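You operate a simulated robot arm through the tools that you are given. There is no shell and no other tool. Be economical: measure what you need, move in short steps, check, and stop when the job is done.

You run a simulated robot arm. Do the job below in one go: nothing can be reset, and whatever is moved stays where it is left.

JOB
Take the LOT 3 cylinder out of the blue box, then set 24 C.
Fine: heat dial off before the lid opens; stand the cylinder in the drip tray; lid shut before the heat goes on again; dry hands on the dial; the other stays in. Set down upright: what you pick out. Where these are worked on the way, their far stop is far enough and under half their travel is too little: heat dial.

Only the result counts: the job must be done as asked and must still hold three seconds after the hand-in. Knocking over, shifting, dropping, spilling or breaking anything else fails it. A push-on lid holds only when it is set on centred and level and pressed home; a screw cap is set on level and turned clockwise until tight.

ROBOT AND FRAMES
A 6-joint arm with a fingered hand on a trunk, on a base that drives. Base frame: it is fixed to the floor where the robot stands at the start and does not move with it; the origin is under the middle of the robot, x ahead of it, y to its left, z up. Readings come in mm, degrees, newtons and seconds.
With the tool pointing down near the work surface it reaches from about 240 to 680 mm from the robot's upright axis, wherever it stands. Its first joint turns from -166.0 to 166.0 degrees. Places, roughly: blue curing box [800, 200, 900]; drip tray [500, 1000, 800]; heat dial [500, 200, 800]; lid of the blue box [800, 200, 1000]. Payload 4 kg.
The tool frame sits at the grasp point between the pads (the TCP): z along the fingers, y along the line on which they close. The tips reach 26 mm beyond it. The gripper opens to 148 mm. The gripper's body begins 73 mm behind the TCP. The gripper is a hand of 3 fingers: y runs from the thumb to the fingers, the wrist lies at [0, 0, -239] in the tool frame, and closing takes about 1.5 s.
Orientation is that of the tool frame in the base frame, as [roll, pitch, yaw] about the fixed x, y, z axes, in that order (R = Rz(yaw) Ry(pitch) Rx(roll)). With the fingers straight down and closing along the base's y, the tool's x points along the base's -x, its y along +y and its z along -z.

CONTROLS
- The arm moves only by the tool move_arm. Its argument "rows" is one flat list of numbers, 7 for each row, row after row: the shift along the base's x, y, z in mm, then the turn, a rotation vector about the base's x, y, z in degrees, then the opening, from 0 (shut) to 1 (fully open). In form: [tx, ty, tz, ax, ay, az, claw, tx, ty, tz, ax, ay, az, claw, ...]. A call has 1 to 12 rows; each row is the pose to reach, as a shift and turn from the pose commanded when the call began. Each row takes 0.2 s and may step no farther than 50 mm and 8.6 degrees from the row before; otherwise, or with a gripper value out of range, the whole call is refused. A pose out of reach is approached as far as the arm can. The call stops where the force on the tool passes 50 N (or 10 N more than at its start, if that is more) or the arm is blocked; 0.2 s more then pass. Each finger travels about 153 mm/s and halts on what it meets, pressing with about 27 N; the grip force reading is that of the motor and also rises with nothing between the fingers. The clock runs only during rows and for 0.2 s after the last one: add rows that repeat a pose to give the fingers time. The reply holds the time, the measured pose of the TCP, the force on the tool along the base axes, the opening and the grip force, in the units named above and with some noise, with the torque about the TCP (base axes, N m) and any sound that the robot's microphone picked up.
- Cameras (640 x 400 px; columns grow to the right, rows downward): "scene" is now at [61, 240.9, 1451]; the picture's right is [0.36, -0.93, 0.00], its down [-0.51, -0.19, -0.84] and it looks along [0.78, 0.30, -0.54] (base axes); focal length 237 px, centre (320, 200). "wrist" rides on the gripper at [68, -39, -90] in the tool frame; the picture's right is [0.50, 0.87, 0.00], its down [-0.66, 0.38, -0.65] and it looks along [-0.57, 0.33, 0.76] (tool axes); focal length 222 px, centre (320, 200). There is no depth. A picture from a camera that has moved, and an enlarged one, comes with that camera's place and axes in the base frame and with its lens.
- get_image(camera): a new picture of that camera. It takes no simulated time.
- lift_body(by): slides the trunk up (or, below 0, down) by that many mm; the arm and the scene camera ride with it, the base frame stays. It gives what a move gives, with no picture.
- roll_base(legs): drives the robot by 1 to 6 legs, each [ahead, left, turn to the left] in mm, mm and degrees, along the robot's own axes; the way and the turn of a leg run together, so that a leg with both is an arc; at most 1500 mm and 180 degrees a leg. The arm and the cameras ride along, it lands a little off, and it stops where it bumps. It gives what a move gives.
- hand_shape(shape): the hand has 3 fingers and takes this shape, open, in about a second: jaw (thumb against the fingers, like two jaws); tri (thumb and two fingers); tip (a fingertip pinch); poke (one finger out to press); point (the index stretched); flat (the hand flat); cup (the hand cupped); fist (a fist). The gripper value then closes the fingers along that shape, each until it touches; the sizes above hold for jaw. It gives what a move gives, with no picture.
- aim_head(pan, tilt): turns the head with the scene camera to pan (to the left, within 120 degrees either way) and tilt (down, from -29 to 69), counted from straight ahead of the robot. It gives what a move gives.
- enlarge(camera, box): a new picture of the part [left, top, right, bottom] of that camera's present view, enlarged. It takes no simulated time.
- close_job(): hands the job in; it is judged then, once.

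Go step by step. Nothing tells you exact positions but the pictures and the camera data: compare them with the known pose of the tool, close in by small moves and look again before you grip or let go. The budget is 120 turns and 90 pictures, counting those below and the enlarged ones. Unless the task says otherwise, let go and move clear before handing in, and close with one line.

The tools are called as a command line: name --argument value ..., lists and objects as JSON in quotes. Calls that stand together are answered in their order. move_arm: Moves the arm, as the interface text tells. Its arguments: {"type":"object","properties":{"rows":{"type":"array"}},"required":["rows"]} The other tools are called the same way: lift_body (by) slides the trunk up or down; hand_shape (shape) gives the hand a shape; roll_base (legs) drives the base; aim_head (pan, tilt) turns the head that bears the scene camera; get_image (camera) takes a picture; enlarge (camera, box) takes an enlarged picture of a part of a camera's view; close_job () hands the job in.

At the start:

```text
time_s: 0.0
ee_pos: [308.4, 156.7, 1335.5]
tcp_rot: [179.9, 0.3, -180.0]
force: [0.1, 0.2, -0.6]
torque: [0.01, -0.02, 0.0]
opening: 147.9
finger_force: 0.0
shape: jaw
trunk travel left (down, up): [-175.0, 142.0]
robot x, y, heading: [-6.1, -2.1, -0.3]
head pan, tilt: [20.9, 32.8]
```

scene: 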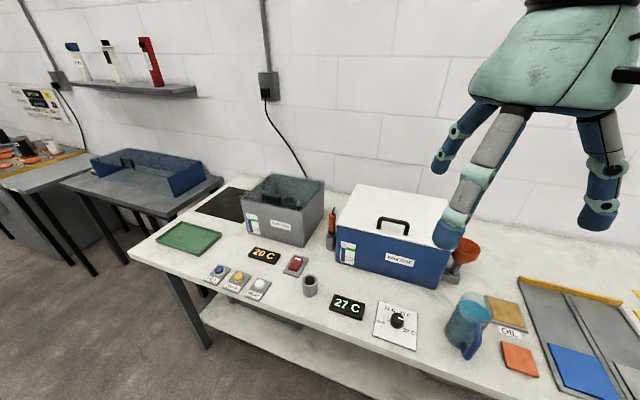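
wrist: 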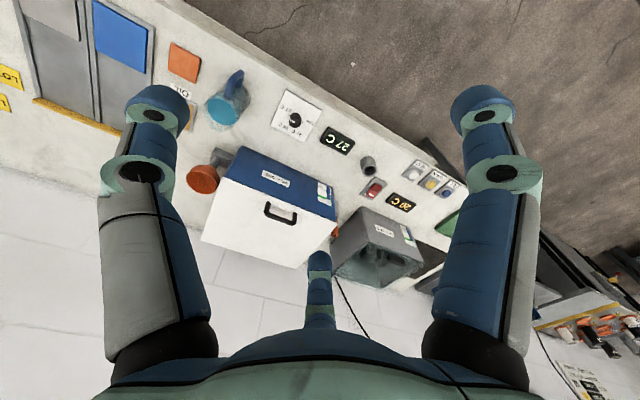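

I see the blue box with a lid and handle, a heat dial in front of it, a grey box, and a green tray to the left. I will look closer at the dial and the labels.

enlarge --camera "scene" --box '[320, 280, 440, 360]'

enlarge --camera "scene" --box '[320, 170, 480, 290]'

enlarge --camera "scene" --box '[140, 160, 340, 310]'

```text
5.00 times, centred on (380, 320) of scene
camera zoom: at [61.0, 240.9, 1451.0], right [0.36, -0.93, 0.0], down [-0.51, -0.19, -0.84], along [0.78, 0.3, -0.54], focal length 1186 px, centre (20, -400)
```

zoom: 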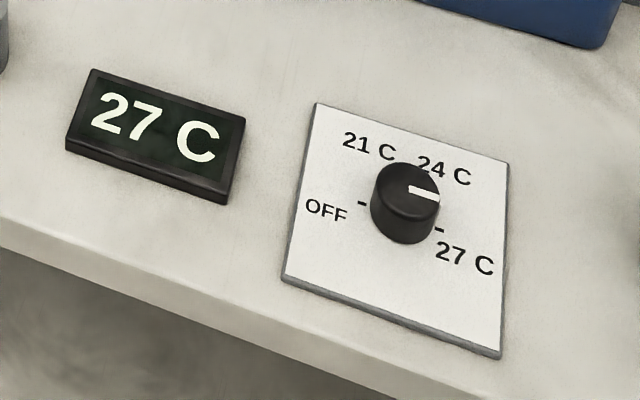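

```text
3.33 times, centred on (400, 230) of scene
camera zoom: at [61.0, 240.9, 1451.0], right [0.36, -0.93, 0.0], down [-0.51, -0.19, -0.84], along [0.78, 0.3, -0.54], focal length 790 px, centre (53, 100)
```

zoom: 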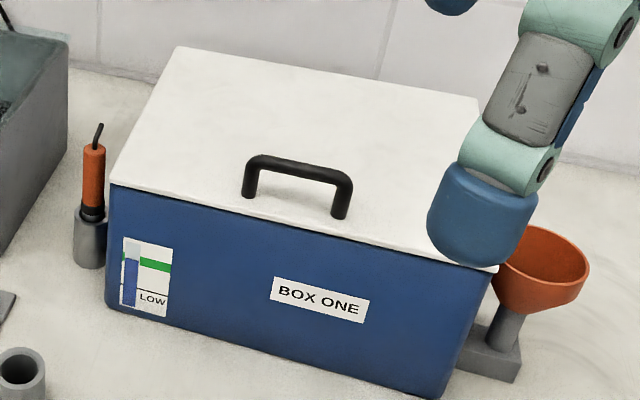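

```text
2.67 times, centred on (240, 235) of scene
camera zoom: at [61.0, 240.9, 1451.0], right [0.36, -0.93, 0.0], down [-0.51, -0.19, -0.84], along [0.78, 0.3, -0.54], focal length 632 px, centre (533, 107)
```

zoom: 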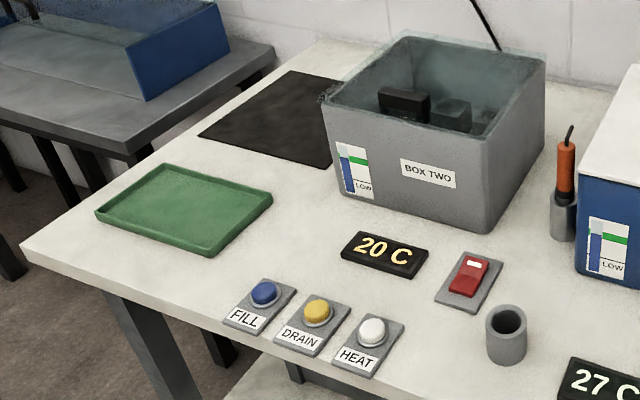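

The dial points at 27 (due right), with OFF due left. Now I look at the right and left ends of the bench.

aim_head --pan -20 --tilt 45

get_image --camera "scene"

aim_head --pan 60 --tilt 30

get_image --camera "scene"

```text
time_s: 1.1
ee_pos: [308.0, 156.5, 1336.1]
tcp_rot: [179.9, 0.3, 180.0]
force: [0.2, 0.7, -0.6]
torque: [0.02, -0.02, 0.01]
opening: 148.0
finger_force: 0.1
shape: jaw
trunk travel left (down, up): [-175.0, 142.0]
robot x, y, heading: [1.0, 1.7, 0.0]
head pan, tilt: [-20.0, 45.0]
```

```text
84 pictures are left
camera scene: at [54.1, 181.3, 1432.8], right [-0.34, -0.94, 0.0], down [-0.66, 0.24, -0.71], along [0.66, -0.24, -0.71], focal length 237 px, centre (320, 200)
```

scene: 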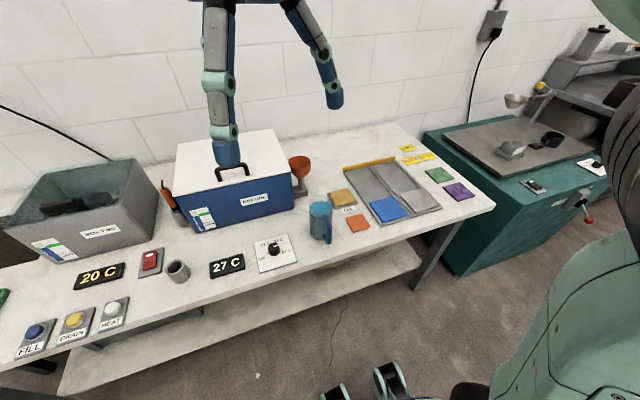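

```text
time_s: 2.6
ee_pos: [308.1, 156.3, 1334.4]
tcp_rot: [179.9, 0.2, 180.0]
force: [0.7, 0.3, 0.3]
torque: [-0.02, -0.01, -0.02]
opening: 147.6
finger_force: 0.1
shape: jaw
trunk travel left (down, up): [-175.0, 142.0]
robot x, y, heading: [-0.6, 2.0, 0.1]
head pan, tilt: [60.0, 30.0]
```

```text
83 pictures are left
camera scene: at [23.0, 287.3, 1455.4], right [0.87, -0.5, 0.0], down [-0.25, -0.43, -0.87], along [0.43, 0.75, -0.5], focal length 237 px, centre (320, 200)
```

scene: 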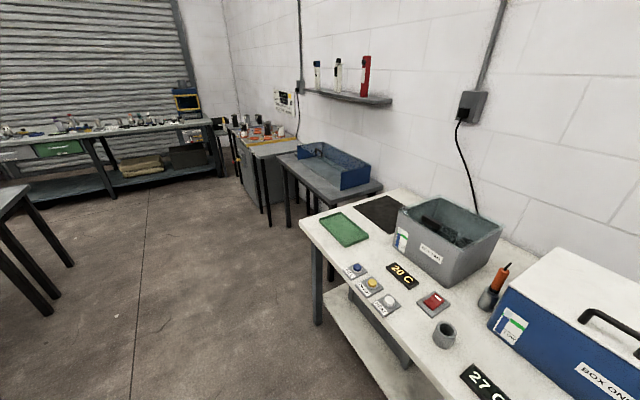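

I look at the colored cloths on the right more closely.

aim_head --pan -20 --tilt 45

enlarge --camera "scene" --box '[280, 130, 480, 255]'

enlarge --camera "scene" --box '[160, 180, 340, 290]'

```text
time_s: 4.1
ee_pos: [307.7, 155.3, 1335.4]
tcp_rot: [179.8, 0.3, -179.9]
force: [-0.1, 0.2, 0.5]
torque: [0.02, 0.0, -0.01]
opening: 147.8
finger_force: 0.0
shape: jaw
trunk travel left (down, up): [-175.0, 142.0]
robot x, y, heading: [-1.3, 1.4, -0.0]
head pan, tilt: [-20.0, 45.0]
```

```text
3.20 times, centred on (380, 192) of scene
camera zoom: at [54.1, 181.2, 1432.8], right [-0.34, -0.94, 0.0], down [-0.66, 0.24, -0.71], along [0.66, -0.24, -0.71], focal length 759 px, centre (128, 224)
```

zoom: 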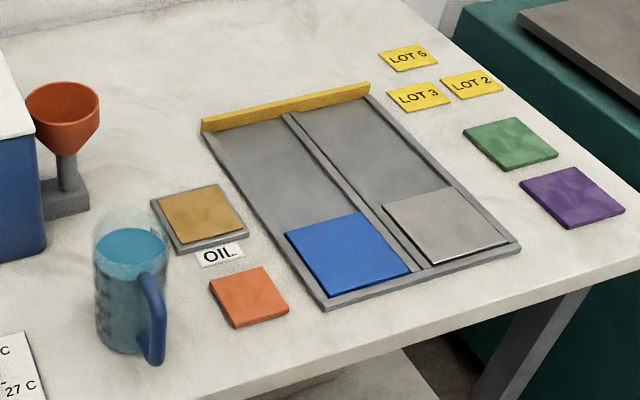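

```text
3.56 times, centred on (250, 235) of scene
camera zoom: at [54.1, 181.2, 1432.8], right [-0.34, -0.94, 0.0], down [-0.66, 0.24, -0.71], along [0.66, -0.24, -0.71], focal length 843 px, centre (569, 76)
```

zoom: 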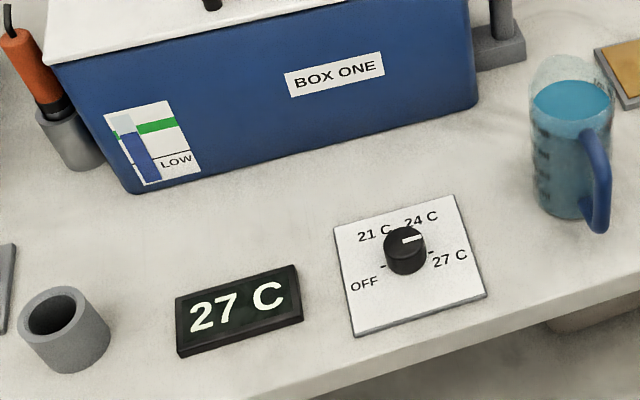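

The dial knob is at about (485, 175), table top about z 800. I move over it with the fingers half open.

move_arm --rows '[20, 2, -42, 0, 0, 0, 0.55, 40, 4, -84, 0, 0, 0, 0.55, 60, 6, -126, 0, 0, 0, 0.55, 80, 8, -168, 0, 0, 0, 0.55, 100, 11, -210, 0, 0, 0, 0.55, 120, 13, -252, 0, 0, 0, 0.55, 140, 15, -294, 0, 0, 0, 0.55, 158, 17, -336, 0, 0, 0, 0.55, 172, 19, -375, 0, 0, 0, 0.55]'

get_image --camera "wrist"

get_image --camera "scene"

```text
time_s: 6.1
ee_pos: [479.5, 174.8, 957.8]
tcp_rot: [179.8, 0.4, 179.9]
force: [0.4, -0.2, 0.0]
torque: [-0.02, 0.03, 0.0]
opening: 82.1
finger_force: 0.0
shape: jaw
trunk travel left (down, up): [-175.0, 142.0]
robot x, y, heading: [3.1, -0.2, -0.1]
head pan, tilt: [-20.0, 45.0]
```

```text
80 pictures are left
camera wrist: at [413.0, 135.1, 1048.9], right [-0.5, 0.87, 0.0], down [0.65, 0.38, 0.66], along [0.57, 0.33, -0.75], focal length 222 px, centre (320, 200)
```

wrist: 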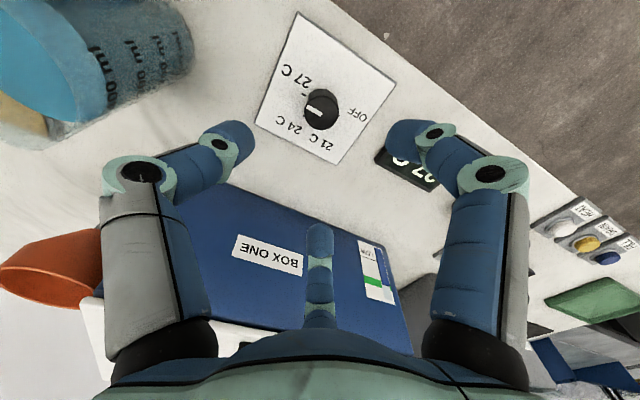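

```text
79 pictures are left
camera scene: at [54.8, 181.4, 1432.7], right [-0.34, -0.94, 0.0], down [-0.66, 0.24, -0.71], along [0.66, -0.24, -0.71], focal length 237 px, centre (320, 200)
```

scene: 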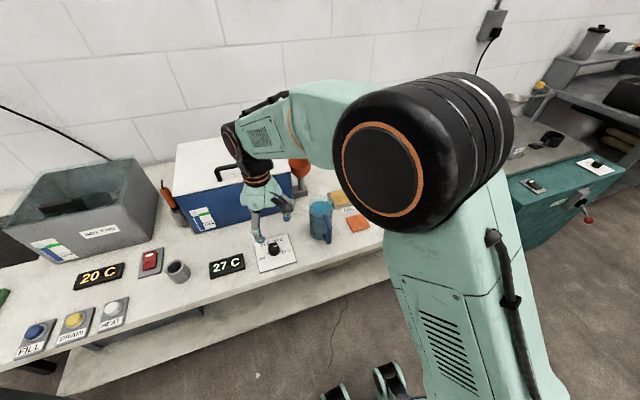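

The dial face is at z≈800 and the knob is centered near (483, 176). I lower around it.

move_arm --rows '[2, 1, -40, 0, 0, 0, 0.55, 3, 1, -80, 0, 0, 0, 0.55, 3, 1, -105, 0, 0, 0, 0.55, 3, 1, -124, 0, 0, 0, 0.55]'

get_image --camera "wrist"

enlarge --camera "scene" --box '[210, 180, 340, 290]'

```text
time_s: 7.1
ee_pos: [482.8, 175.6, 836.2]
tcp_rot: [179.9, 0.4, -180.0]
force: [-0.4, -0.5, -0.4]
torque: [0.02, 0.02, 0.01]
opening: 82.0
finger_force: 0.2
shape: jaw
trunk travel left (down, up): [-175.0, 142.0]
robot x, y, heading: [3.6, 1.1, 0.0]
head pan, tilt: [-20.0, 45.0]
```

```text
78 pictures are left
camera wrist: at [415.7, 135.9, 925.8], right [-0.5, 0.87, 0.0], down [0.65, 0.38, 0.66], along [0.57, 0.33, -0.75], focal length 222 px, centre (320, 200)
```

wrist: 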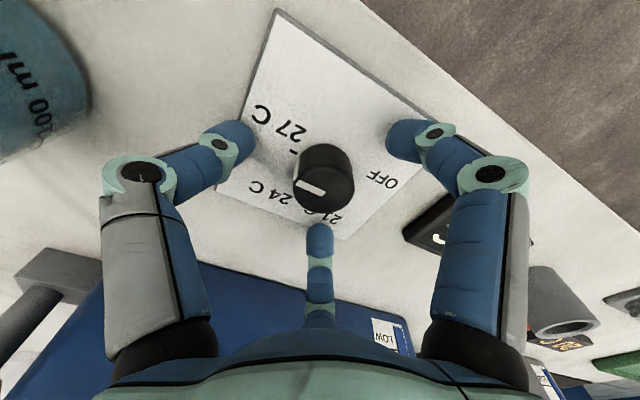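

```text
3.64 times, centred on (275, 235) of scene
camera zoom: at [54.3, 181.3, 1432.8], right [-0.34, -0.94, 0.0], down [-0.66, 0.24, -0.71], along [0.66, -0.24, -0.71], focal length 862 px, centre (484, 73)
```

zoom: 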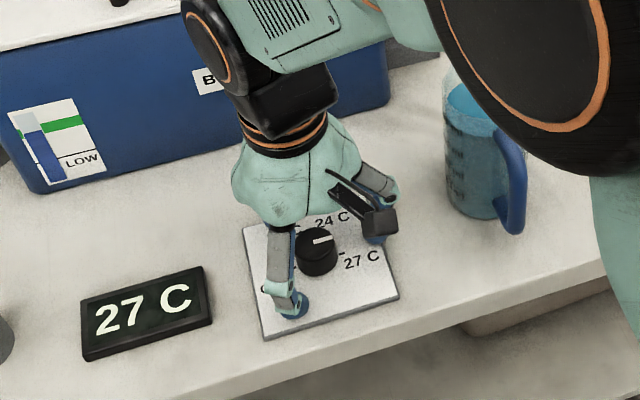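

The knob sits between the fingers. I lower a few mm and close on it.

move_arm --rows '[0, 0, -5, 0, 0, 0, 0.55, 0, 0, -5, 0, 0, 0, 0.1, 0, 0, -5, 0, 0, 0, 0.1, 0, 0, -5, 0, 0, 0, 0.1, 0, 0, -5, 0, 0, 0, 0.1, 0, 0, -5, 0, 0, 0, 0.1]'

get_image --camera "wrist"

```text
time_s: 8.5
ee_pos: [482.1, 175.4, 831.4]
tcp_rot: [179.7, 0.4, -180.0]
force: [-2.0, -7.2, 9.3]
torque: [-0.4, 0.04, 0.01]
opening: 35.2
finger_force: 27.0
shape: jaw
trunk travel left (down, up): [-175.0, 142.0]
robot x, y, heading: [-0.4, -2.3, -0.2]
head pan, tilt: [-20.0, 45.0]
```

```text
76 pictures are left
camera wrist: at [415.0, 135.1, 921.7], right [-0.5, 0.87, 0.0], down [0.65, 0.38, 0.66], along [0.57, 0.33, -0.75], focal length 222 px, centre (320, 200)
```

wrist: 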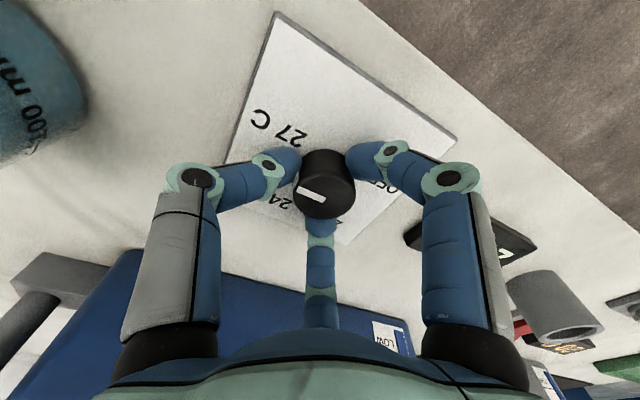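

The knob is gripped on three sides. I turn it anticlockwise from above.

move_arm --rows '[0, 0, -5, 0, 0, 8, 0.1, 0, 0, -5, 0, 0, 16, 0.1, 0, 0, -5, 0, 0, 24, 0.1, 0, 0, -5, 0, 0, 32, 0.1, 0, 0, -5, 0, 0, 40, 0.1, 0, 0, -5, 0, 0, 48, 0.1, 0, 0, -5, 0, 0, 56, 0.1, 0, 0, -5, 0, 0, 64, 0.1, 0, 0, -5, 0, 0, 72, 0.1, 0, 0, -5, 0, 0, 80, 0.1, 0, 0, -5, 0, 0, 88, 0.1, 0, 0, -5, 0, 0, 90, 0.1]'

get_image --camera "wrist"

```text
time_s: 9.3
ee_pos: [483.4, 174.0, 831.8]
tcp_rot: [179.9, 0.7, -160.8]
force: [-8.5, -7.2, 26.6]
torque: [-0.41, 0.18, -0.09]
opening: 35.8
finger_force: 27.0
shape: jaw
trunk travel left (down, up): [-175.0, 142.0]
robot x, y, heading: [-2.0, -3.4, -0.0]
head pan, tilt: [-20.0, 45.0]
stopped in row 3: the force on the tool passed its limit at 51 N (the readings are from after the stop); the commanded pose is now the measured one
```

```text
75 pictures are left
camera wrist: at [431.6, 114.6, 920.4], right [-0.76, 0.65, -0.01], down [0.49, 0.57, 0.66], along [0.44, 0.5, -0.75], focal length 222 px, centre (320, 200)
```

wrist: 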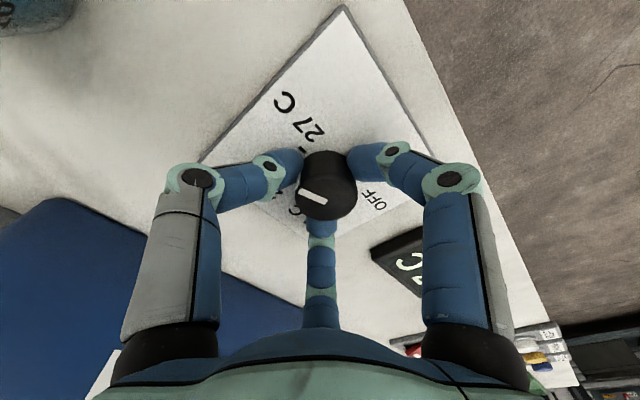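

The knob turns with the hand, but the fingertips press on the plate (26 N upward). I raise slightly and carry on.

move_arm --rows '[0, 0, 2, 0, 0, 0, 0.1, 0, 0, 4, 0, 0, 0, 0.1, 0, 0, 4, 0, 0, 0, 0.1]'

```text
time_s: 10.1
ee_pos: [482.6, 176.4, 831.9]
tcp_rot: [179.9, 0.6, -160.9]
force: [-7.2, -5.5, 5.7]
torque: [-0.21, 0.1, -0.07]
opening: 35.2
finger_force: 27.6
shape: jaw
trunk travel left (down, up): [-175.0, 142.0]
robot x, y, heading: [2.1, 0.4, 0.2]
head pan, tilt: [-20.0, 45.0]
```

Force is low again; I continue turning.

move_arm --rows '[0, 0, 0, 0, 0, 8, 0.1, 0, 0, 0, 0, 0, 16, 0.1, 0, 0, 0, 0, 0, 24, 0.1, 0, 0, 0, 0, 0, 32, 0.1, 0, 0, 0, 0, 0, 40, 0.1, 0, 0, 0, 0, 0, 48, 0.1, 0, 0, 0, 0, 0, 56, 0.1, 0, 0, 0, 0, 0, 64, 0.1, 0, 0, 0, 0, 0, 72, 0.1]'

get_image --camera "wrist"

```text
time_s: 12.1
ee_pos: [483.8, 177.6, 832.9]
tcp_rot: [179.9, 0.4, -88.7]
force: [-7.2, 8.4, -3.0]
torque: [0.15, 0.15, -0.06]
opening: 32.7
finger_force: 27.7
shape: jaw
trunk travel left (down, up): [-175.0, 142.0]
robot x, y, heading: [0.7, 1.3, -0.0]
head pan, tilt: [-20.0, 45.0]
```

```text
74 pictures are left
camera wrist: at [525.5, 108.8, 922.0], right [-0.85, -0.52, 0.0], down [-0.39, 0.64, 0.66], along [-0.34, 0.57, -0.75], focal length 222 px, centre (320, 200)
```

wrist: 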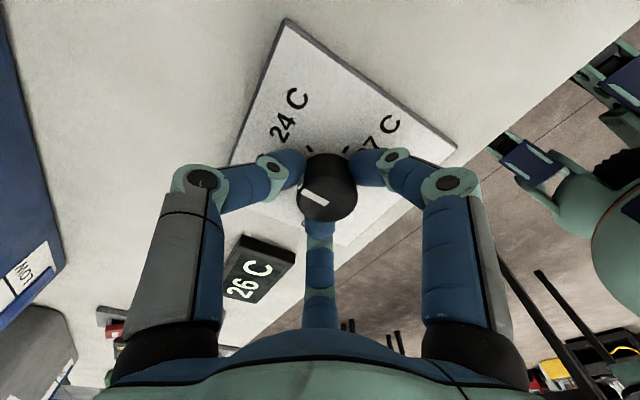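

Turned about 90°; display reads 26 C. I continue toward OFF.

move_arm --rows '[0, 0, 0, 0, 0, 8, 0.1, 0, 0, 0, 0, 0, 16, 0.1, 0, 0, 0, 0, 0, 24, 0.1, 0, 0, 0, 0, 0, 32, 0.1, 0, 0, 0, 0, 0, 40, 0.1, 0, 0, 0, 0, 0, 48, 0.1, 0, 0, 0, 0, 0, 56, 0.1, 0, 0, 0, 0, 0, 64, 0.1, 0, 0, 0, 0, 0, 72, 0.1, 0, 0, 0, 0, 0, 80, 0.1, 0, 0, 0, 0, 0, 88, 0.1]'

get_image --camera "wrist"

```text
time_s: 13.0
ee_pos: [455.9, 211.9, 825.9]
tcp_rot: [-179.7, -3.1, -64.8]
force: [-4.0, -1.2, 8.2]
torque: [-0.03, 0.05, -0.05]
opening: 24.1
finger_force: 27.0
shape: jaw
out of reach, approached as far as the arm can: row 2, 3, 4
trunk travel left (down, up): [-175.0, 142.0]
robot x, y, heading: [-0.2, 1.3, -0.3]
head pan, tilt: [-20.0, 45.0]
stopped in row 4: the force on the tool passed its limit at 57 N (the readings are from after the stop); the commanded pose is now the measured one
```

```text
73 pictures are left
camera wrist: at [518.2, 171.5, 920.0], right [-0.57, -0.82, 0.02], down [-0.64, 0.46, 0.61], along [-0.51, 0.34, -0.79], focal length 222 px, centre (320, 200)
```

wrist: 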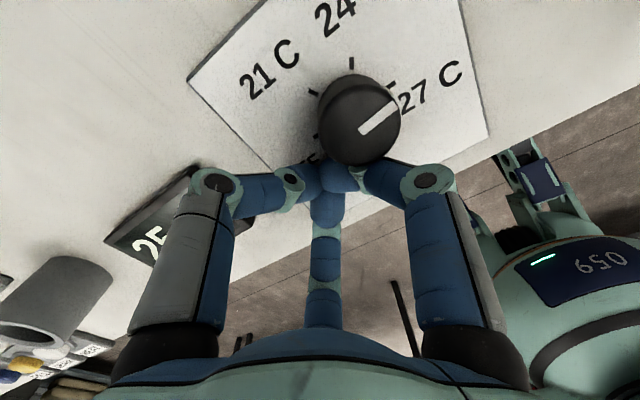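

The wrist hit its limit and the hand slipped off; the knob seems dragged back toward 27. I raise clear and look, then I will start from the other end of the wrist range.

move_arm --rows '[0, 0, 20, 0, 0, 0, 0.15, 0, 0, 60, 0, 0, 0, 0.15, 0, 0, 100, 0, 0, 0, 0.3, 0, 0, 140, 0, 0, 0, 0.5]'

get_image --camera "wrist"

enlarge --camera "scene" --box '[210, 180, 340, 290]'

```text
time_s: 14.0
ee_pos: [449.4, 219.9, 964.2]
tcp_rot: [-179.4, -3.5, -65.2]
force: [-0.4, 0.7, 0.3]
torque: [0.0, 0.0, -0.01]
opening: 73.6
finger_force: 0.0
shape: jaw
out of reach, approached as far as the arm can: row 3, 4
trunk travel left (down, up): [-175.0, 142.0]
robot x, y, heading: [-2.0, -1.9, -0.3]
head pan, tilt: [-20.0, 45.0]
```

```text
72 pictures are left
camera wrist: at [510.7, 179.7, 1059.6], right [-0.58, -0.82, 0.02], down [-0.64, 0.47, 0.61], along [-0.51, 0.34, -0.79], focal length 222 px, centre (320, 200)
```

wrist: 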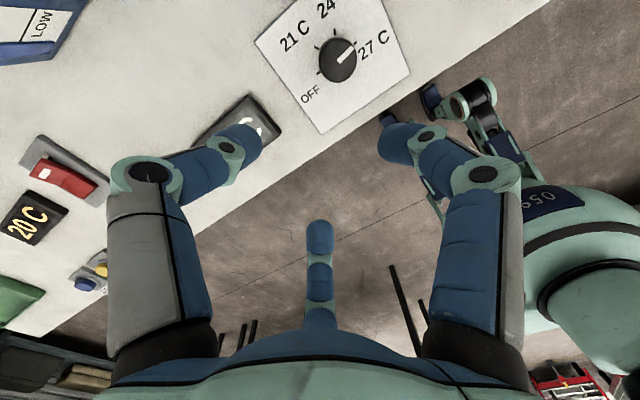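

```text
3.64 times, centred on (275, 235) of scene
camera zoom: at [54.5, 179.9, 1432.8], right [-0.34, -0.94, 0.0], down [-0.66, 0.24, -0.71], along [0.66, -0.24, -0.71], focal length 862 px, centre (484, 73)
```

zoom: 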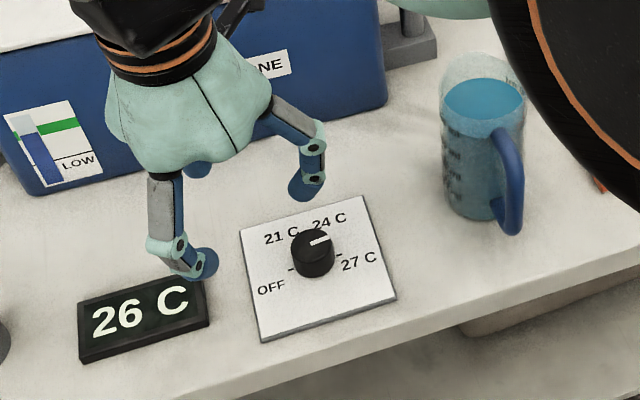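

The pointer is still near 27. I level the hand over the dial and turn the wrist back the other way.

move_arm --rows '[5, -5, 0, 0, 0, -8, 0.5, 10, -10, 0, 0, 0, -16, 0.5, 15, -20, 0, 0, 0, -24, 0.5, 20, -25, 0, 0, 0, -32, 0.5, 25, -30, 0, 0, 0, -40, 0.5, 27, -35, 0, 0, 0, -48, 0.5, 27, -36, 0, 0, 0, -56, 0.5, 27, -36, 0, 0, 0, -64, 0.5, 27, -36, 0, 0, 0, -72, 0.5, 27, -36, 0, 0, 0, -80, 0.5, 27, -36, 0, 0, 0, -88, 0.5, 27, -36, 0, 0, 0, -96, 0.5]'

```text
time_s: 16.6
ee_pos: [476.8, 185.2, 964.4]
tcp_rot: [-179.5, -3.0, -160.8]
force: [-0.7, -0.5, -0.1]
torque: [0.02, -0.01, -0.01]
opening: 73.5
finger_force: 0.0
shape: jaw
trunk travel left (down, up): [-175.0, 142.0]
robot x, y, heading: [1.3, 1.0, -0.1]
head pan, tilt: [-20.0, 45.0]
```

move_arm --rows '[6, -9, 0, 0, 0, -8, 0.5, 6, -9, 0, 0, 0, -16, 0.5, 6, -9, 0, 0, 0, -24, 0.5, 6, -9, 0, 0, 0, -32, 0.5, 6, -9, 0, 0, 0, -40, 0.5, 6, -9, 0, 0, 0, -48, 0.5, 6, -9, 0, 0, 0, -56, 0.5, 6, -9, 0, 0, 0, -64, 0.5, 6, -9, 0, 0, 0, -72, 0.5, 6, -9, 0, 0, 0, -80, 0.5, 6, -9, 0, 0, 0, -88, 0.5, 6, -9, 0, 0, 0, -96, 0.5]'

```text
time_s: 19.2
ee_pos: [482.6, 174.0, 965.9]
tcp_rot: [-179.5, -3.0, 103.2]
force: [0.5, 0.3, -0.5]
torque: [-0.02, 0.0, -0.02]
opening: 73.6
finger_force: 0.2
shape: jaw
trunk travel left (down, up): [-175.0, 142.0]
robot x, y, heading: [3.4, 1.0, -0.1]
head pan, tilt: [-20.0, 45.0]
```

Now I level the hand.

move_arm --rows '[0, 0, -20, -2.8, -1.2, 0, 0.5]'

move_arm --rows '[0, 1, 0, 0, 0, -8, 0.5, 0, 1, 0, 0, 0, -14, 0.5]'

get_image --camera "wrist"

```text
time_s: 19.6
ee_pos: [483.5, 176.2, 943.4]
tcp_rot: [-180.0, 0.0, 103.3]
force: [0.3, 0.0, -0.2]
torque: [-0.02, -0.01, 0.01]
opening: 73.5
finger_force: 0.1
shape: jaw
trunk travel left (down, up): [-175.0, 142.0]
robot x, y, heading: [2.3, 2.5, -0.4]
head pan, tilt: [-20.0, 45.0]
```

```text
time_s: 20.2
ee_pos: [482.8, 176.5, 944.5]
tcp_rot: [-180.0, 0.1, 89.3]
force: [-0.2, 0.1, -0.3]
torque: [0.0, 0.02, -0.01]
opening: 73.6
finger_force: 0.0
shape: jaw
trunk travel left (down, up): [-175.0, 142.0]
robot x, y, heading: [2.5, -1.8, -0.4]
head pan, tilt: [-20.0, 45.0]
```

```text
70 pictures are left
camera wrist: at [444.8, 244.4, 1035.3], right [0.87, 0.49, 0.0], down [0.37, -0.66, 0.65], along [0.32, -0.57, -0.76], focal length 222 px, centre (320, 200)
```

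wrist: 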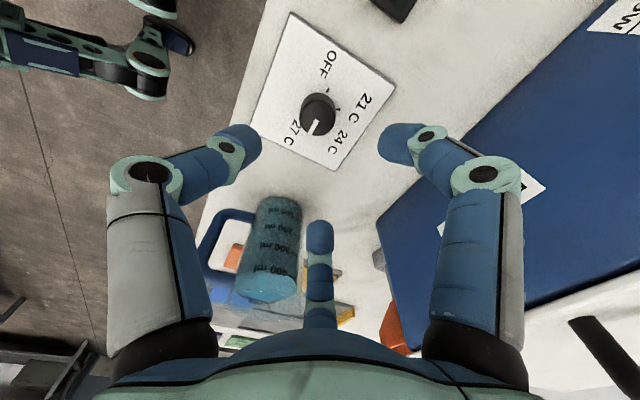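

The wrist reached yaw 90, and the mug is clear. I lower, grip and turn.

move_arm --rows '[0, 0, -45, 0, 0, 0, 0.5, 0, 0, -85, 0, 0, 0, 0.5, 0, 0, -111, 0, 0, 0, 0.5, 0, 0, -111, 0, 0, 0, 0.1, 0, 0, -111, 0, 0, 0, 0.1, 0, 0, -111, 0, 0, 0, 0.1, 0, 0, -111, 0, 0, 0, 0.1, 0, 0, -111, 0, 0, 0, 0.1]'

get_image --camera "wrist"

```text
time_s: 22.0
ee_pos: [482.1, 176.6, 832.7]
tcp_rot: [180.0, 0.0, 89.2]
force: [-2.1, -0.5, -1.2]
torque: [0.02, 0.14, -0.01]
opening: 30.2
finger_force: 27.1
shape: jaw
trunk travel left (down, up): [-175.0, 142.0]
robot x, y, heading: [-0.5, -0.3, -0.4]
head pan, tilt: [-20.0, 45.0]
```

```text
69 pictures are left
camera wrist: at [444.2, 244.0, 923.3], right [0.87, 0.49, 0.0], down [0.37, -0.66, 0.65], along [0.32, -0.57, -0.76], focal length 222 px, centre (320, 200)
```

wrist: 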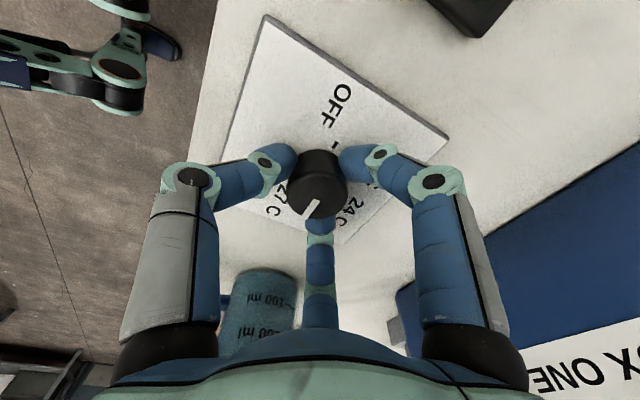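

move_arm --rows '[0, 0, 0, 0, 0, 8, 0.1, 0, 0, 0, 0, 0, 16, 0.1, 0, 0, 0, 0, 0, 24, 0.1, 0, 0, 0, 0, 0, 32, 0.1, 0, 0, 0, 0, 0, 40, 0.1, 0, 0, 0, 0, 0, 48, 0.1, 0, 0, 0, 0, 0, 56, 0.1, 0, 0, 0, 0, 0, 64, 0.1, 0, 0, 0, 0, 0, 72, 0.1, 0, 0, 0, 0, 0, 80, 0.1, 0, 0, 0, 0, 0, 88, 0.1]'

get_image --camera "wrist"

```text
time_s: 24.4
ee_pos: [481.4, 176.8, 832.7]
tcp_rot: [180.0, -0.2, 177.4]
force: [-11.1, 4.7, -11.1]
torque: [0.13, 0.28, -0.08]
opening: 29.0
finger_force: 27.1
shape: jaw
trunk travel left (down, up): [-175.0, 142.0]
robot x, y, heading: [-1.7, -1.2, -0.2]
head pan, tilt: [-20.0, 45.0]
```

```text
68 pictures are left
camera wrist: at [413.1, 140.6, 923.8], right [-0.46, 0.89, 0.0], down [0.67, 0.35, 0.65], along [0.58, 0.3, -0.76], focal length 222 px, centre (320, 200)
```

wrist: 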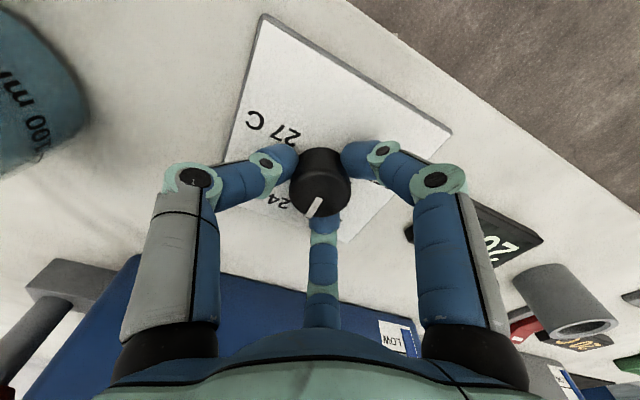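

move_arm --rows '[1, 0, 0, 0, 0, 8, 0.1, 1, 0, 0, 0, 0, 16, 0.1, 1, 0, 0, 0, 0, 24, 0.1, 1, 0, 0, 0, 0, 32, 0.1, 1, 0, 0, 0, 0, 40, 0.1, 1, 0, 0, 0, 0, 48, 0.1, 1, 0, 0, 0, 0, 56, 0.1, 1, 0, 0, 0, 0, 64, 0.1, 1, 0, 0, 0, 0, 72, 0.1, 1, 0, 0, 0, 0, 80, 0.1, 1, 0, 0, 0, 0, 87, 0.1]'

get_image --camera "wrist"

```text
time_s: 26.8
ee_pos: [481.8, 177.0, 833.3]
tcp_rot: [179.9, -0.1, -95.5]
force: [-15.8, 0.0, -13.0]
torque: [-0.04, 0.41, -0.02]
opening: 28.0
finger_force: 27.1
shape: jaw
trunk travel left (down, up): [-175.0, 142.0]
robot x, y, heading: [-1.3, 1.2, -0.4]
head pan, tilt: [-20.0, 45.0]
```

```text
67 pictures are left
camera wrist: at [515.5, 105.6, 924.0], right [-0.91, -0.41, 0.0], down [-0.31, 0.69, 0.65], along [-0.27, 0.59, -0.76], focal length 222 px, centre (320, 200)
```

wrist: 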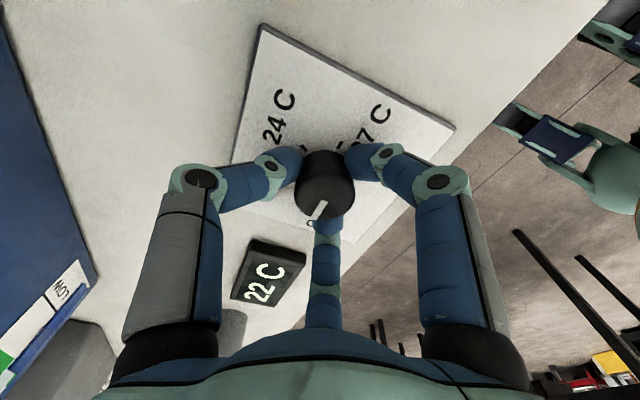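

The pointer is nearly at OFF. I add a few degrees toward the stop, then open and look.

move_arm --rows '[0, 0, 0, 0, 0, 6, 0.1, 0, 0, 0, 0, 0, 12, 0.1]'

move_arm --rows '[0, 0, 0, 0, 0, 0, 0.5, 0, 0, 0, 0, 0, 0, 0.5, 0, 0, 40, 0, 0, 0, 0.5, 0, 0, 90, 0, 0, 0, 0.5, 0, 0, 130, 0, 0, 0, 0.5]'

get_image --camera "wrist"

enlarge --camera "scene" --box '[210, 180, 340, 290]'

```text
time_s: 27.4
ee_pos: [483.1, 176.6, 834.1]
tcp_rot: [-180.0, -0.1, -83.6]
force: [-13.4, -6.0, -11.9]
torque: [-0.06, 0.31, -0.21]
opening: 28.1
finger_force: 27.4
shape: jaw
trunk travel left (down, up): [-175.0, 142.0]
robot x, y, heading: [3.2, 0.9, -0.3]
head pan, tilt: [-20.0, 45.0]
```

```text
time_s: 28.6
ee_pos: [482.0, 176.7, 965.5]
tcp_rot: [180.0, 0.0, -83.6]
force: [-0.8, 0.4, 0.0]
torque: [-0.01, -0.01, 0.0]
opening: 73.5
finger_force: 0.1
shape: jaw
trunk travel left (down, up): [-175.0, 142.0]
robot x, y, heading: [4.4, -1.7, -0.4]
head pan, tilt: [-20.0, 45.0]
```

```text
66 pictures are left
camera wrist: at [528.6, 113.6, 1055.8], right [-0.81, -0.59, 0.0], down [-0.45, 0.61, 0.65], along [-0.39, 0.53, -0.76], focal length 222 px, centre (320, 200)
```

wrist: 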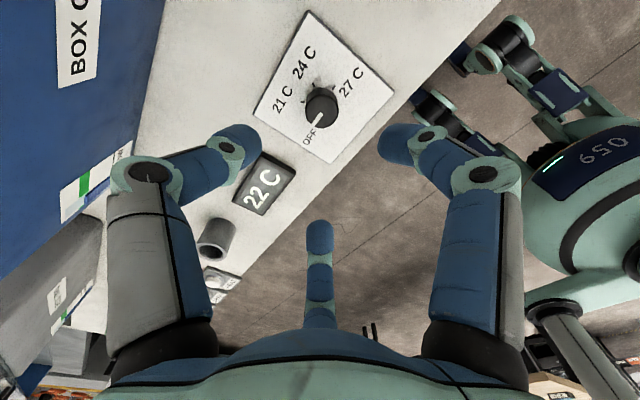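

```text
3.64 times, centred on (275, 235) of scene
camera zoom: at [54.5, 180.0, 1432.8], right [-0.34, -0.94, 0.0], down [-0.66, 0.24, -0.71], along [0.66, -0.24, -0.71], focal length 862 px, centre (484, 73)
```

zoom: 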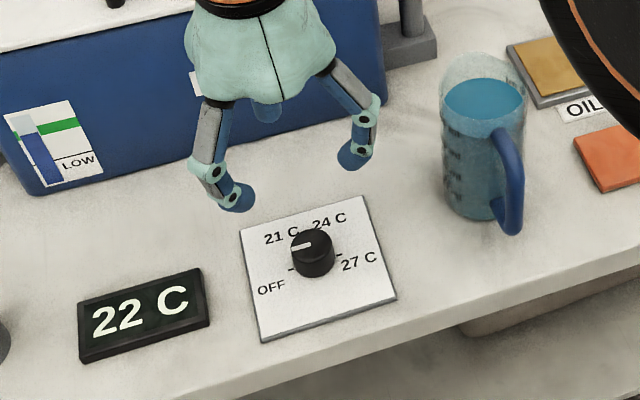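

The dial is at OFF. The lid's handle lies near its front edge (about (662, 235, 1000)), so the lid is likely hinged at the back. I check how close the base can drive to the bench.

aim_head --pan 0 --tilt 69

get_image --camera "scene"

```text
time_s: 29.5
ee_pos: [482.4, 176.9, 964.5]
tcp_rot: [179.9, 0.0, -83.7]
force: [0.8, 0.3, -0.7]
torque: [0.0, 0.01, 0.0]
opening: 73.5
finger_force: 0.0
shape: jaw
trunk travel left (down, up): [-175.0, 142.0]
robot x, y, heading: [0.7, -1.6, -0.0]
head pan, tilt: [0.0, 68.8]
```

```text
64 pictures are left
camera scene: at [34.5, 208.0, 1404.0], right [0.0, -1.0, 0.0], down [-0.93, 0.0, -0.36], along [0.36, 0.0, -0.93], focal length 237 px, centre (320, 200)
```

scene: 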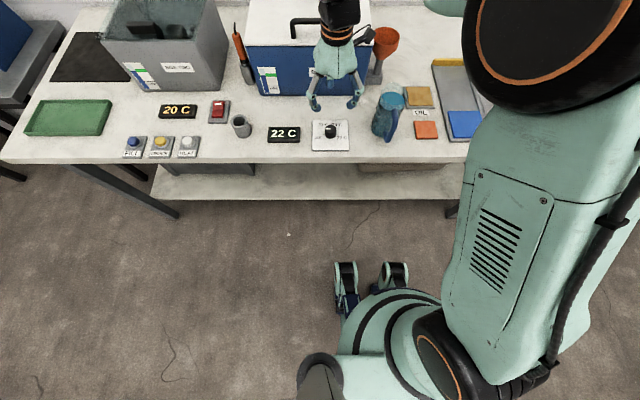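

There is about 200 mm of free floor before the bench. I raise the hand well clear, then drive ahead and left to face the handle.

move_arm --rows '[-10, 0, 48, 0, 0, 0, 0.6, -20, 0, 96, 0, 0, -2, 0.6, -30, 0, 144, 0, 0, -4, 0.6, -40, 0, 192, 0, 0, -6, 0.6, -50, 0, 235, 0, 0, -6, 0.6]'

roll_base --legs '[[140, 200, 0]]'

aim_head --pan -10 --tilt 45

get_image --camera "scene"

get_image --camera "wrist"

```text
time_s: 30.7
ee_pos: [431.9, 176.2, 1199.3]
tcp_rot: [179.9, -0.2, -89.8]
force: [-0.5, 0.7, 0.0]
torque: [0.02, 0.01, 0.02]
opening: 88.6
finger_force: 0.1
shape: jaw
trunk travel left (down, up): [-175.0, 142.0]
robot x, y, heading: [0.7, 1.8, -0.1]
head pan, tilt: [0.0, 68.8]
```

```text
time_s: 33.0
ee_pos: [571.1, 378.0, 1197.6]
tcp_rot: [-179.9, 0.0, -89.4]
force: [0.5, 0.2, 0.2]
torque: [0.0, -0.02, -0.01]
opening: 88.2
finger_force: 0.0
shape: jaw
trunk travel left (down, up): [-175.0, 142.0]
robot x, y, heading: [143.2, 201.9, -0.0]
head pan, tilt: [0.0, 68.8]
```

```text
time_s: 33.9
ee_pos: [571.3, 378.0, 1198.5]
tcp_rot: [180.0, 0.0, -89.3]
force: [-0.1, 0.4, -0.6]
torque: [-0.02, -0.01, -0.03]
opening: 88.4
finger_force: 0.0
shape: jaw
trunk travel left (down, up): [-175.0, 142.0]
robot x, y, heading: [142.2, 199.9, 0.1]
head pan, tilt: [-10.0, 45.0]
```

```text
63 pictures are left
camera scene: at [196.7, 394.3, 1432.7], right [-0.17, -0.99, 0.0], down [-0.7, 0.12, -0.71], along [0.7, -0.12, -0.71], focal length 237 px, centre (320, 200)
```

scene: 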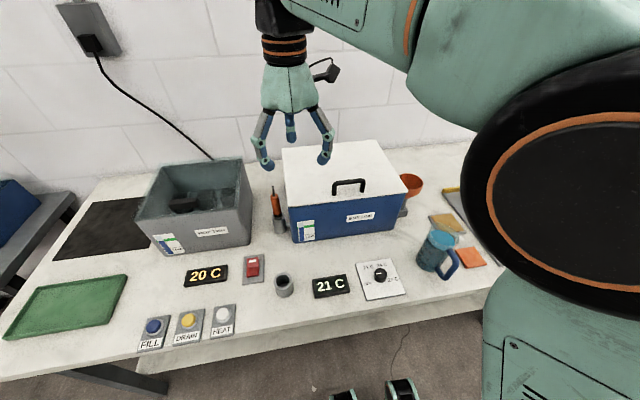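

```text
62 pictures are left
camera wrist: at [611.6, 310.8, 1289.5], right [-0.86, -0.51, 0.0], down [-0.38, 0.65, 0.65], along [-0.33, 0.56, -0.76], focal length 222 px, centre (320, 200)
```

wrist: 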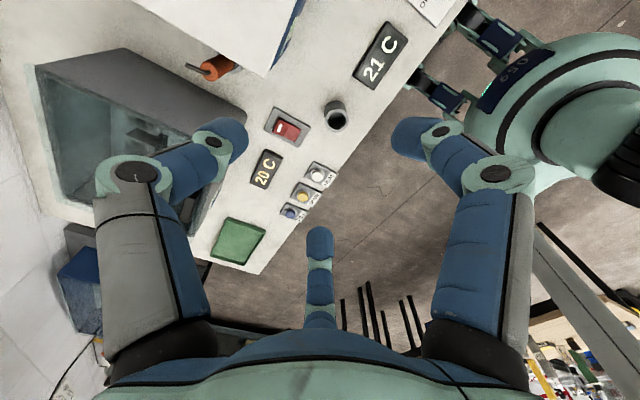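

enlarge --camera "scene" --box '[270, 130, 430, 250]'

```text
3.33 times, centred on (350, 190) of scene
camera zoom: at [196.7, 394.3, 1432.7], right [-0.17, -0.99, 0.0], down [-0.7, 0.12, -0.71], along [0.7, -0.12, -0.71], focal length 790 px, centre (220, 233)
```

zoom: 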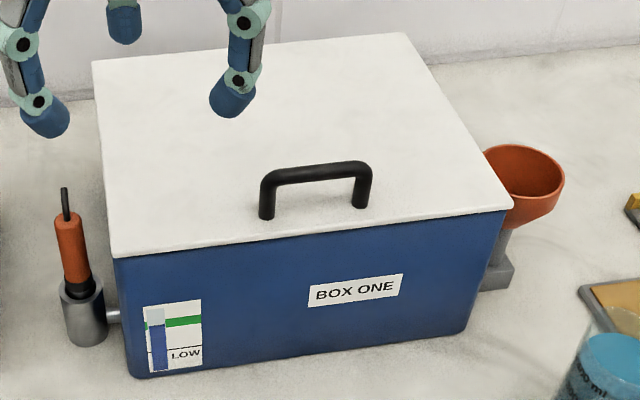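

The lid top is at z≈975, the handle bar from y 195 to 276 at x≈661, bar height z≈1015. I move above it and down around the bar.

move_arm --rows '[20, -36, -10, 0, 0, 0, 0.5, 40, -72, -20, 0, 0, 0, 0.5, 65, -110, -40, 0, 0, 0, 0.5, 90, -143, -60, 0, 0, 0, 0.5, 90, -143, -100, 0, 0, 0, 0.5, 90, -143, -125, 0, 0, 0, 0.5]'

get_image --camera "wrist"

enlarge --camera "scene" --box '[270, 130, 430, 250]'

```text
time_s: 35.3
ee_pos: [658.3, 257.8, 1071.9]
tcp_rot: [180.0, -0.6, -90.3]
force: [0.0, 0.5, 0.2]
torque: [-0.01, 0.0, -0.01]
opening: 74.2
finger_force: 0.1
shape: jaw
out of reach, approached as far as the arm can: row 4, 5, 6
trunk travel left (down, up): [-175.0, 142.0]
robot x, y, heading: [136.2, 199.7, 0.1]
head pan, tilt: [-10.0, 45.0]
```

```text
60 pictures are left
camera wrist: at [697.1, 190.6, 1163.3], right [-0.87, -0.5, 0.0], down [-0.38, 0.66, 0.65], along [-0.32, 0.56, -0.76], focal length 222 px, centre (320, 200)
```

wrist: 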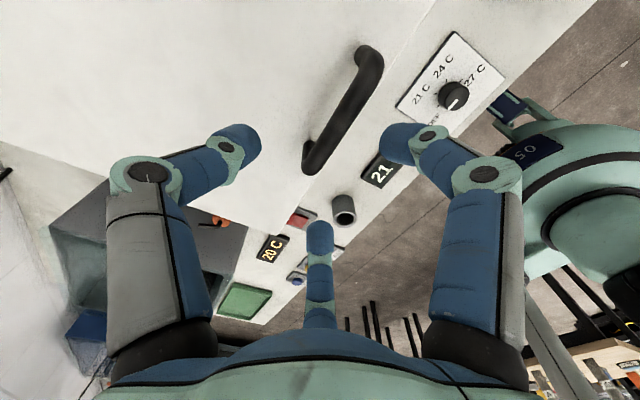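

```text
3.33 times, centred on (350, 190) of scene
camera zoom: at [197.0, 394.3, 1432.8], right [-0.17, -0.99, 0.0], down [-0.7, 0.12, -0.71], along [0.7, -0.12, -0.71], focal length 790 px, centre (220, 233)
```

zoom: 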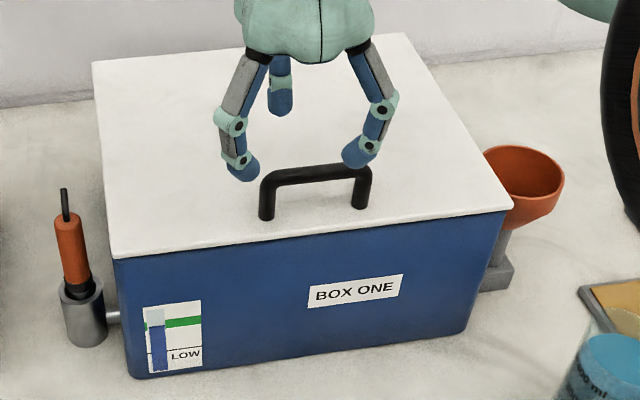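

The wrist limit again, so I flip the hand by 180° to the other end of its range (thumb in front).

move_arm --rows '[0, 0, 30, 0, 0, -8, 0.5, 0, 0, 50, 0, 0, -16, 0.5, 0, 0, 50, 0, 0, -24, 0.5, 0, 0, 50, 0, 0, -32, 0.5, 0, 0, 50, 0, 0, -40, 0.5, 0, 0, 50, 0, 0, -48, 0.5, 0, 0, 50, 0, 0, -56, 0.5, 0, 0, 50, 0, 0, -64, 0.5, 0, 0, 50, 0, 0, -72, 0.5, 0, 0, 50, 0, 0, -80, 0.5, 0, 0, 50, 0, 0, -88, 0.5, 0, 0, 50, 0, 0, -96, 0.5]'

move_arm --rows '[0, 0, 0, 0, 0, -8, 0.5, 0, 0, 0, 0, 0, -16, 0.5, 0, 0, 0, 0, 0, -24, 0.5, 0, 0, 0, 0, 0, -32, 0.5, 0, 0, 0, 0, 0, -40, 0.5, 0, 0, 0, 0, 0, -48, 0.5, 0, 0, 0, 0, 0, -56, 0.5, 0, 0, 0, 0, 0, -64, 0.5, 0, 0, 0, 0, 0, -72, 0.5, 0, 0, 0, 0, 0, -80, 0.5, 0, -10, 0, 0, 0, -83.5, 0.5, 3, -23, 0, 0, 0, -83.5, 0.5]'

get_image --camera "wrist"

```text
time_s: 37.9
ee_pos: [657.9, 257.5, 1122.7]
tcp_rot: [-180.0, -0.1, 174.6]
force: [0.0, 1.0, 0.5]
torque: [-0.05, 0.01, -0.01]
opening: 74.3
finger_force: 0.2
shape: jaw
trunk travel left (down, up): [-175.0, 142.0]
robot x, y, heading: [138.3, 198.4, -0.1]
head pan, tilt: [-10.0, 45.0]
```

```text
time_s: 40.5
ee_pos: [661.2, 234.7, 1122.8]
tcp_rot: [-180.0, 0.0, 91.0]
force: [0.6, -0.5, 0.0]
torque: [-0.01, -0.01, -0.03]
opening: 74.4
finger_force: 0.0
shape: jaw
trunk travel left (down, up): [-175.0, 142.0]
robot x, y, heading: [136.3, 199.5, 0.1]
head pan, tilt: [-10.0, 45.0]
```

```text
58 pictures are left
camera wrist: at [621.6, 301.3, 1213.6], right [0.86, 0.52, 0.0], down [0.39, -0.65, 0.65], along [0.34, -0.56, -0.76], focal length 222 px, centre (320, 200)
```

wrist: 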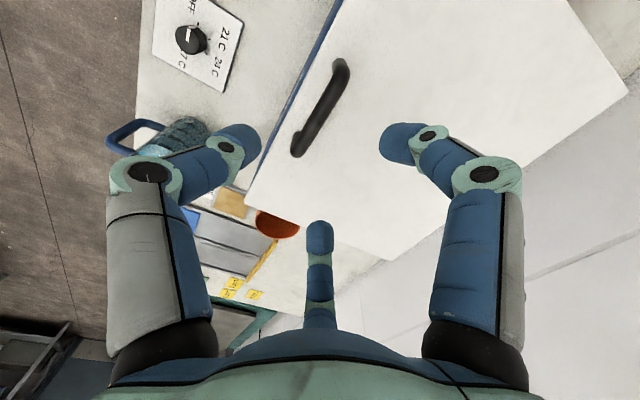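

The bar lies between thumb and fingers. I lower onto it and close.

move_arm --rows '[0, 2, -40, 0, 0, 0, 0.5, 0, 2, -80, 0, 0, 0, 0.5, 0, 2, -109, 0, 0, 0, 0.5, 0, 2, -109, 0, 0, 0, 0.0, 0, 2, -109, 0, 0, 0, 0.0, 0, 2, -109, 0, 0, 0, 0.0, 0, 2, -109, 0, 0, 0, 0.0, 0, 2, -109, 0, 0, 0, 0.0]'

get_image --camera "wrist"

enlarge --camera "scene" --box '[270, 130, 430, 250]'

```text
time_s: 42.3
ee_pos: [661.8, 236.1, 1014.1]
tcp_rot: [-179.9, 0.0, 91.1]
force: [-2.1, -0.3, -2.0]
torque: [0.02, 0.0, 0.01]
opening: 0.0
finger_force: 27.0
shape: jaw
trunk travel left (down, up): [-175.0, 142.0]
robot x, y, heading: [139.2, 197.1, 0.1]
head pan, tilt: [-10.0, 45.0]
```

```text
57 pictures are left
camera wrist: at [621.9, 303.1, 1104.7], right [0.86, 0.52, 0.0], down [0.39, -0.65, 0.65], along [0.34, -0.56, -0.76], focal length 222 px, centre (320, 200)
```

wrist: 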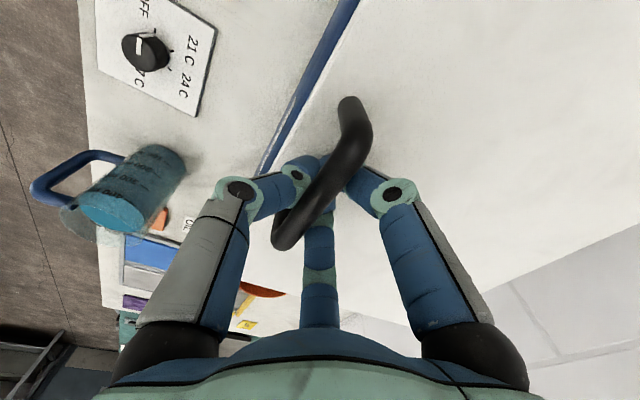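

```text
3.33 times, centred on (350, 190) of scene
camera zoom: at [196.5, 394.3, 1432.8], right [-0.17, -0.99, 0.0], down [-0.7, 0.12, -0.71], along [0.7, -0.12, -0.71], focal length 790 px, centre (220, 233)
```

zoom: 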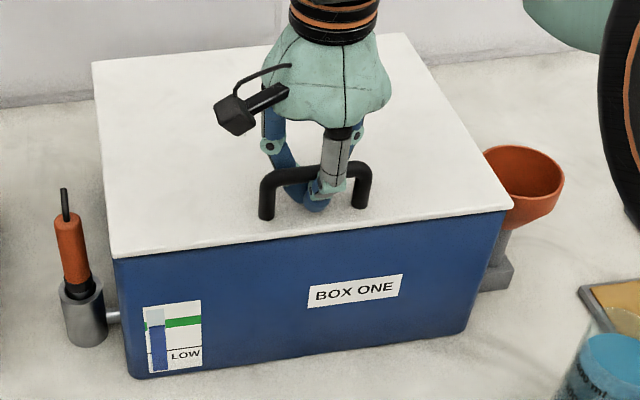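

The fingers have closed under the bar, caging it. I lift gently along an arc about a presumed rear hinge to see how the lid moves.

move_arm --rows '[0, 0, 10, 0, 0, 0, 0, 1, 0, 22, 0, 0, 0, 0, 3, 0, 34, 0, 0, 0, 0, 5, 0, 46, 0, 0, 0, 0, 8, 0, 58, 0, 0, 0, 0]'

get_image --camera "scene"

```text
time_s: 43.5
ee_pos: [672.2, 237.3, 1070.2]
tcp_rot: [-179.8, 0.0, 91.0]
force: [15.6, -0.4, -8.9]
torque: [-0.04, 0.07, -0.09]
opening: 0.4
finger_force: 27.2
shape: jaw
trunk travel left (down, up): [-175.0, 142.0]
robot x, y, heading: [141.1, 198.7, 0.3]
head pan, tilt: [-10.0, 45.0]
```

```text
55 pictures are left
camera scene: at [200.2, 394.3, 1432.6], right [-0.17, -0.99, 0.0], down [-0.7, 0.12, -0.71], along [0.69, -0.12, -0.71], focal length 237 px, centre (320, 200)
```

scene: 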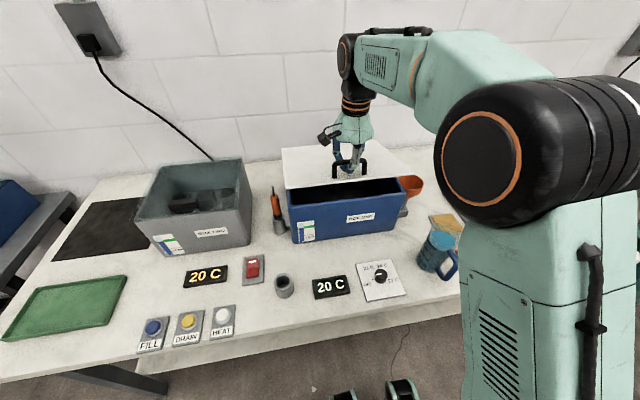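

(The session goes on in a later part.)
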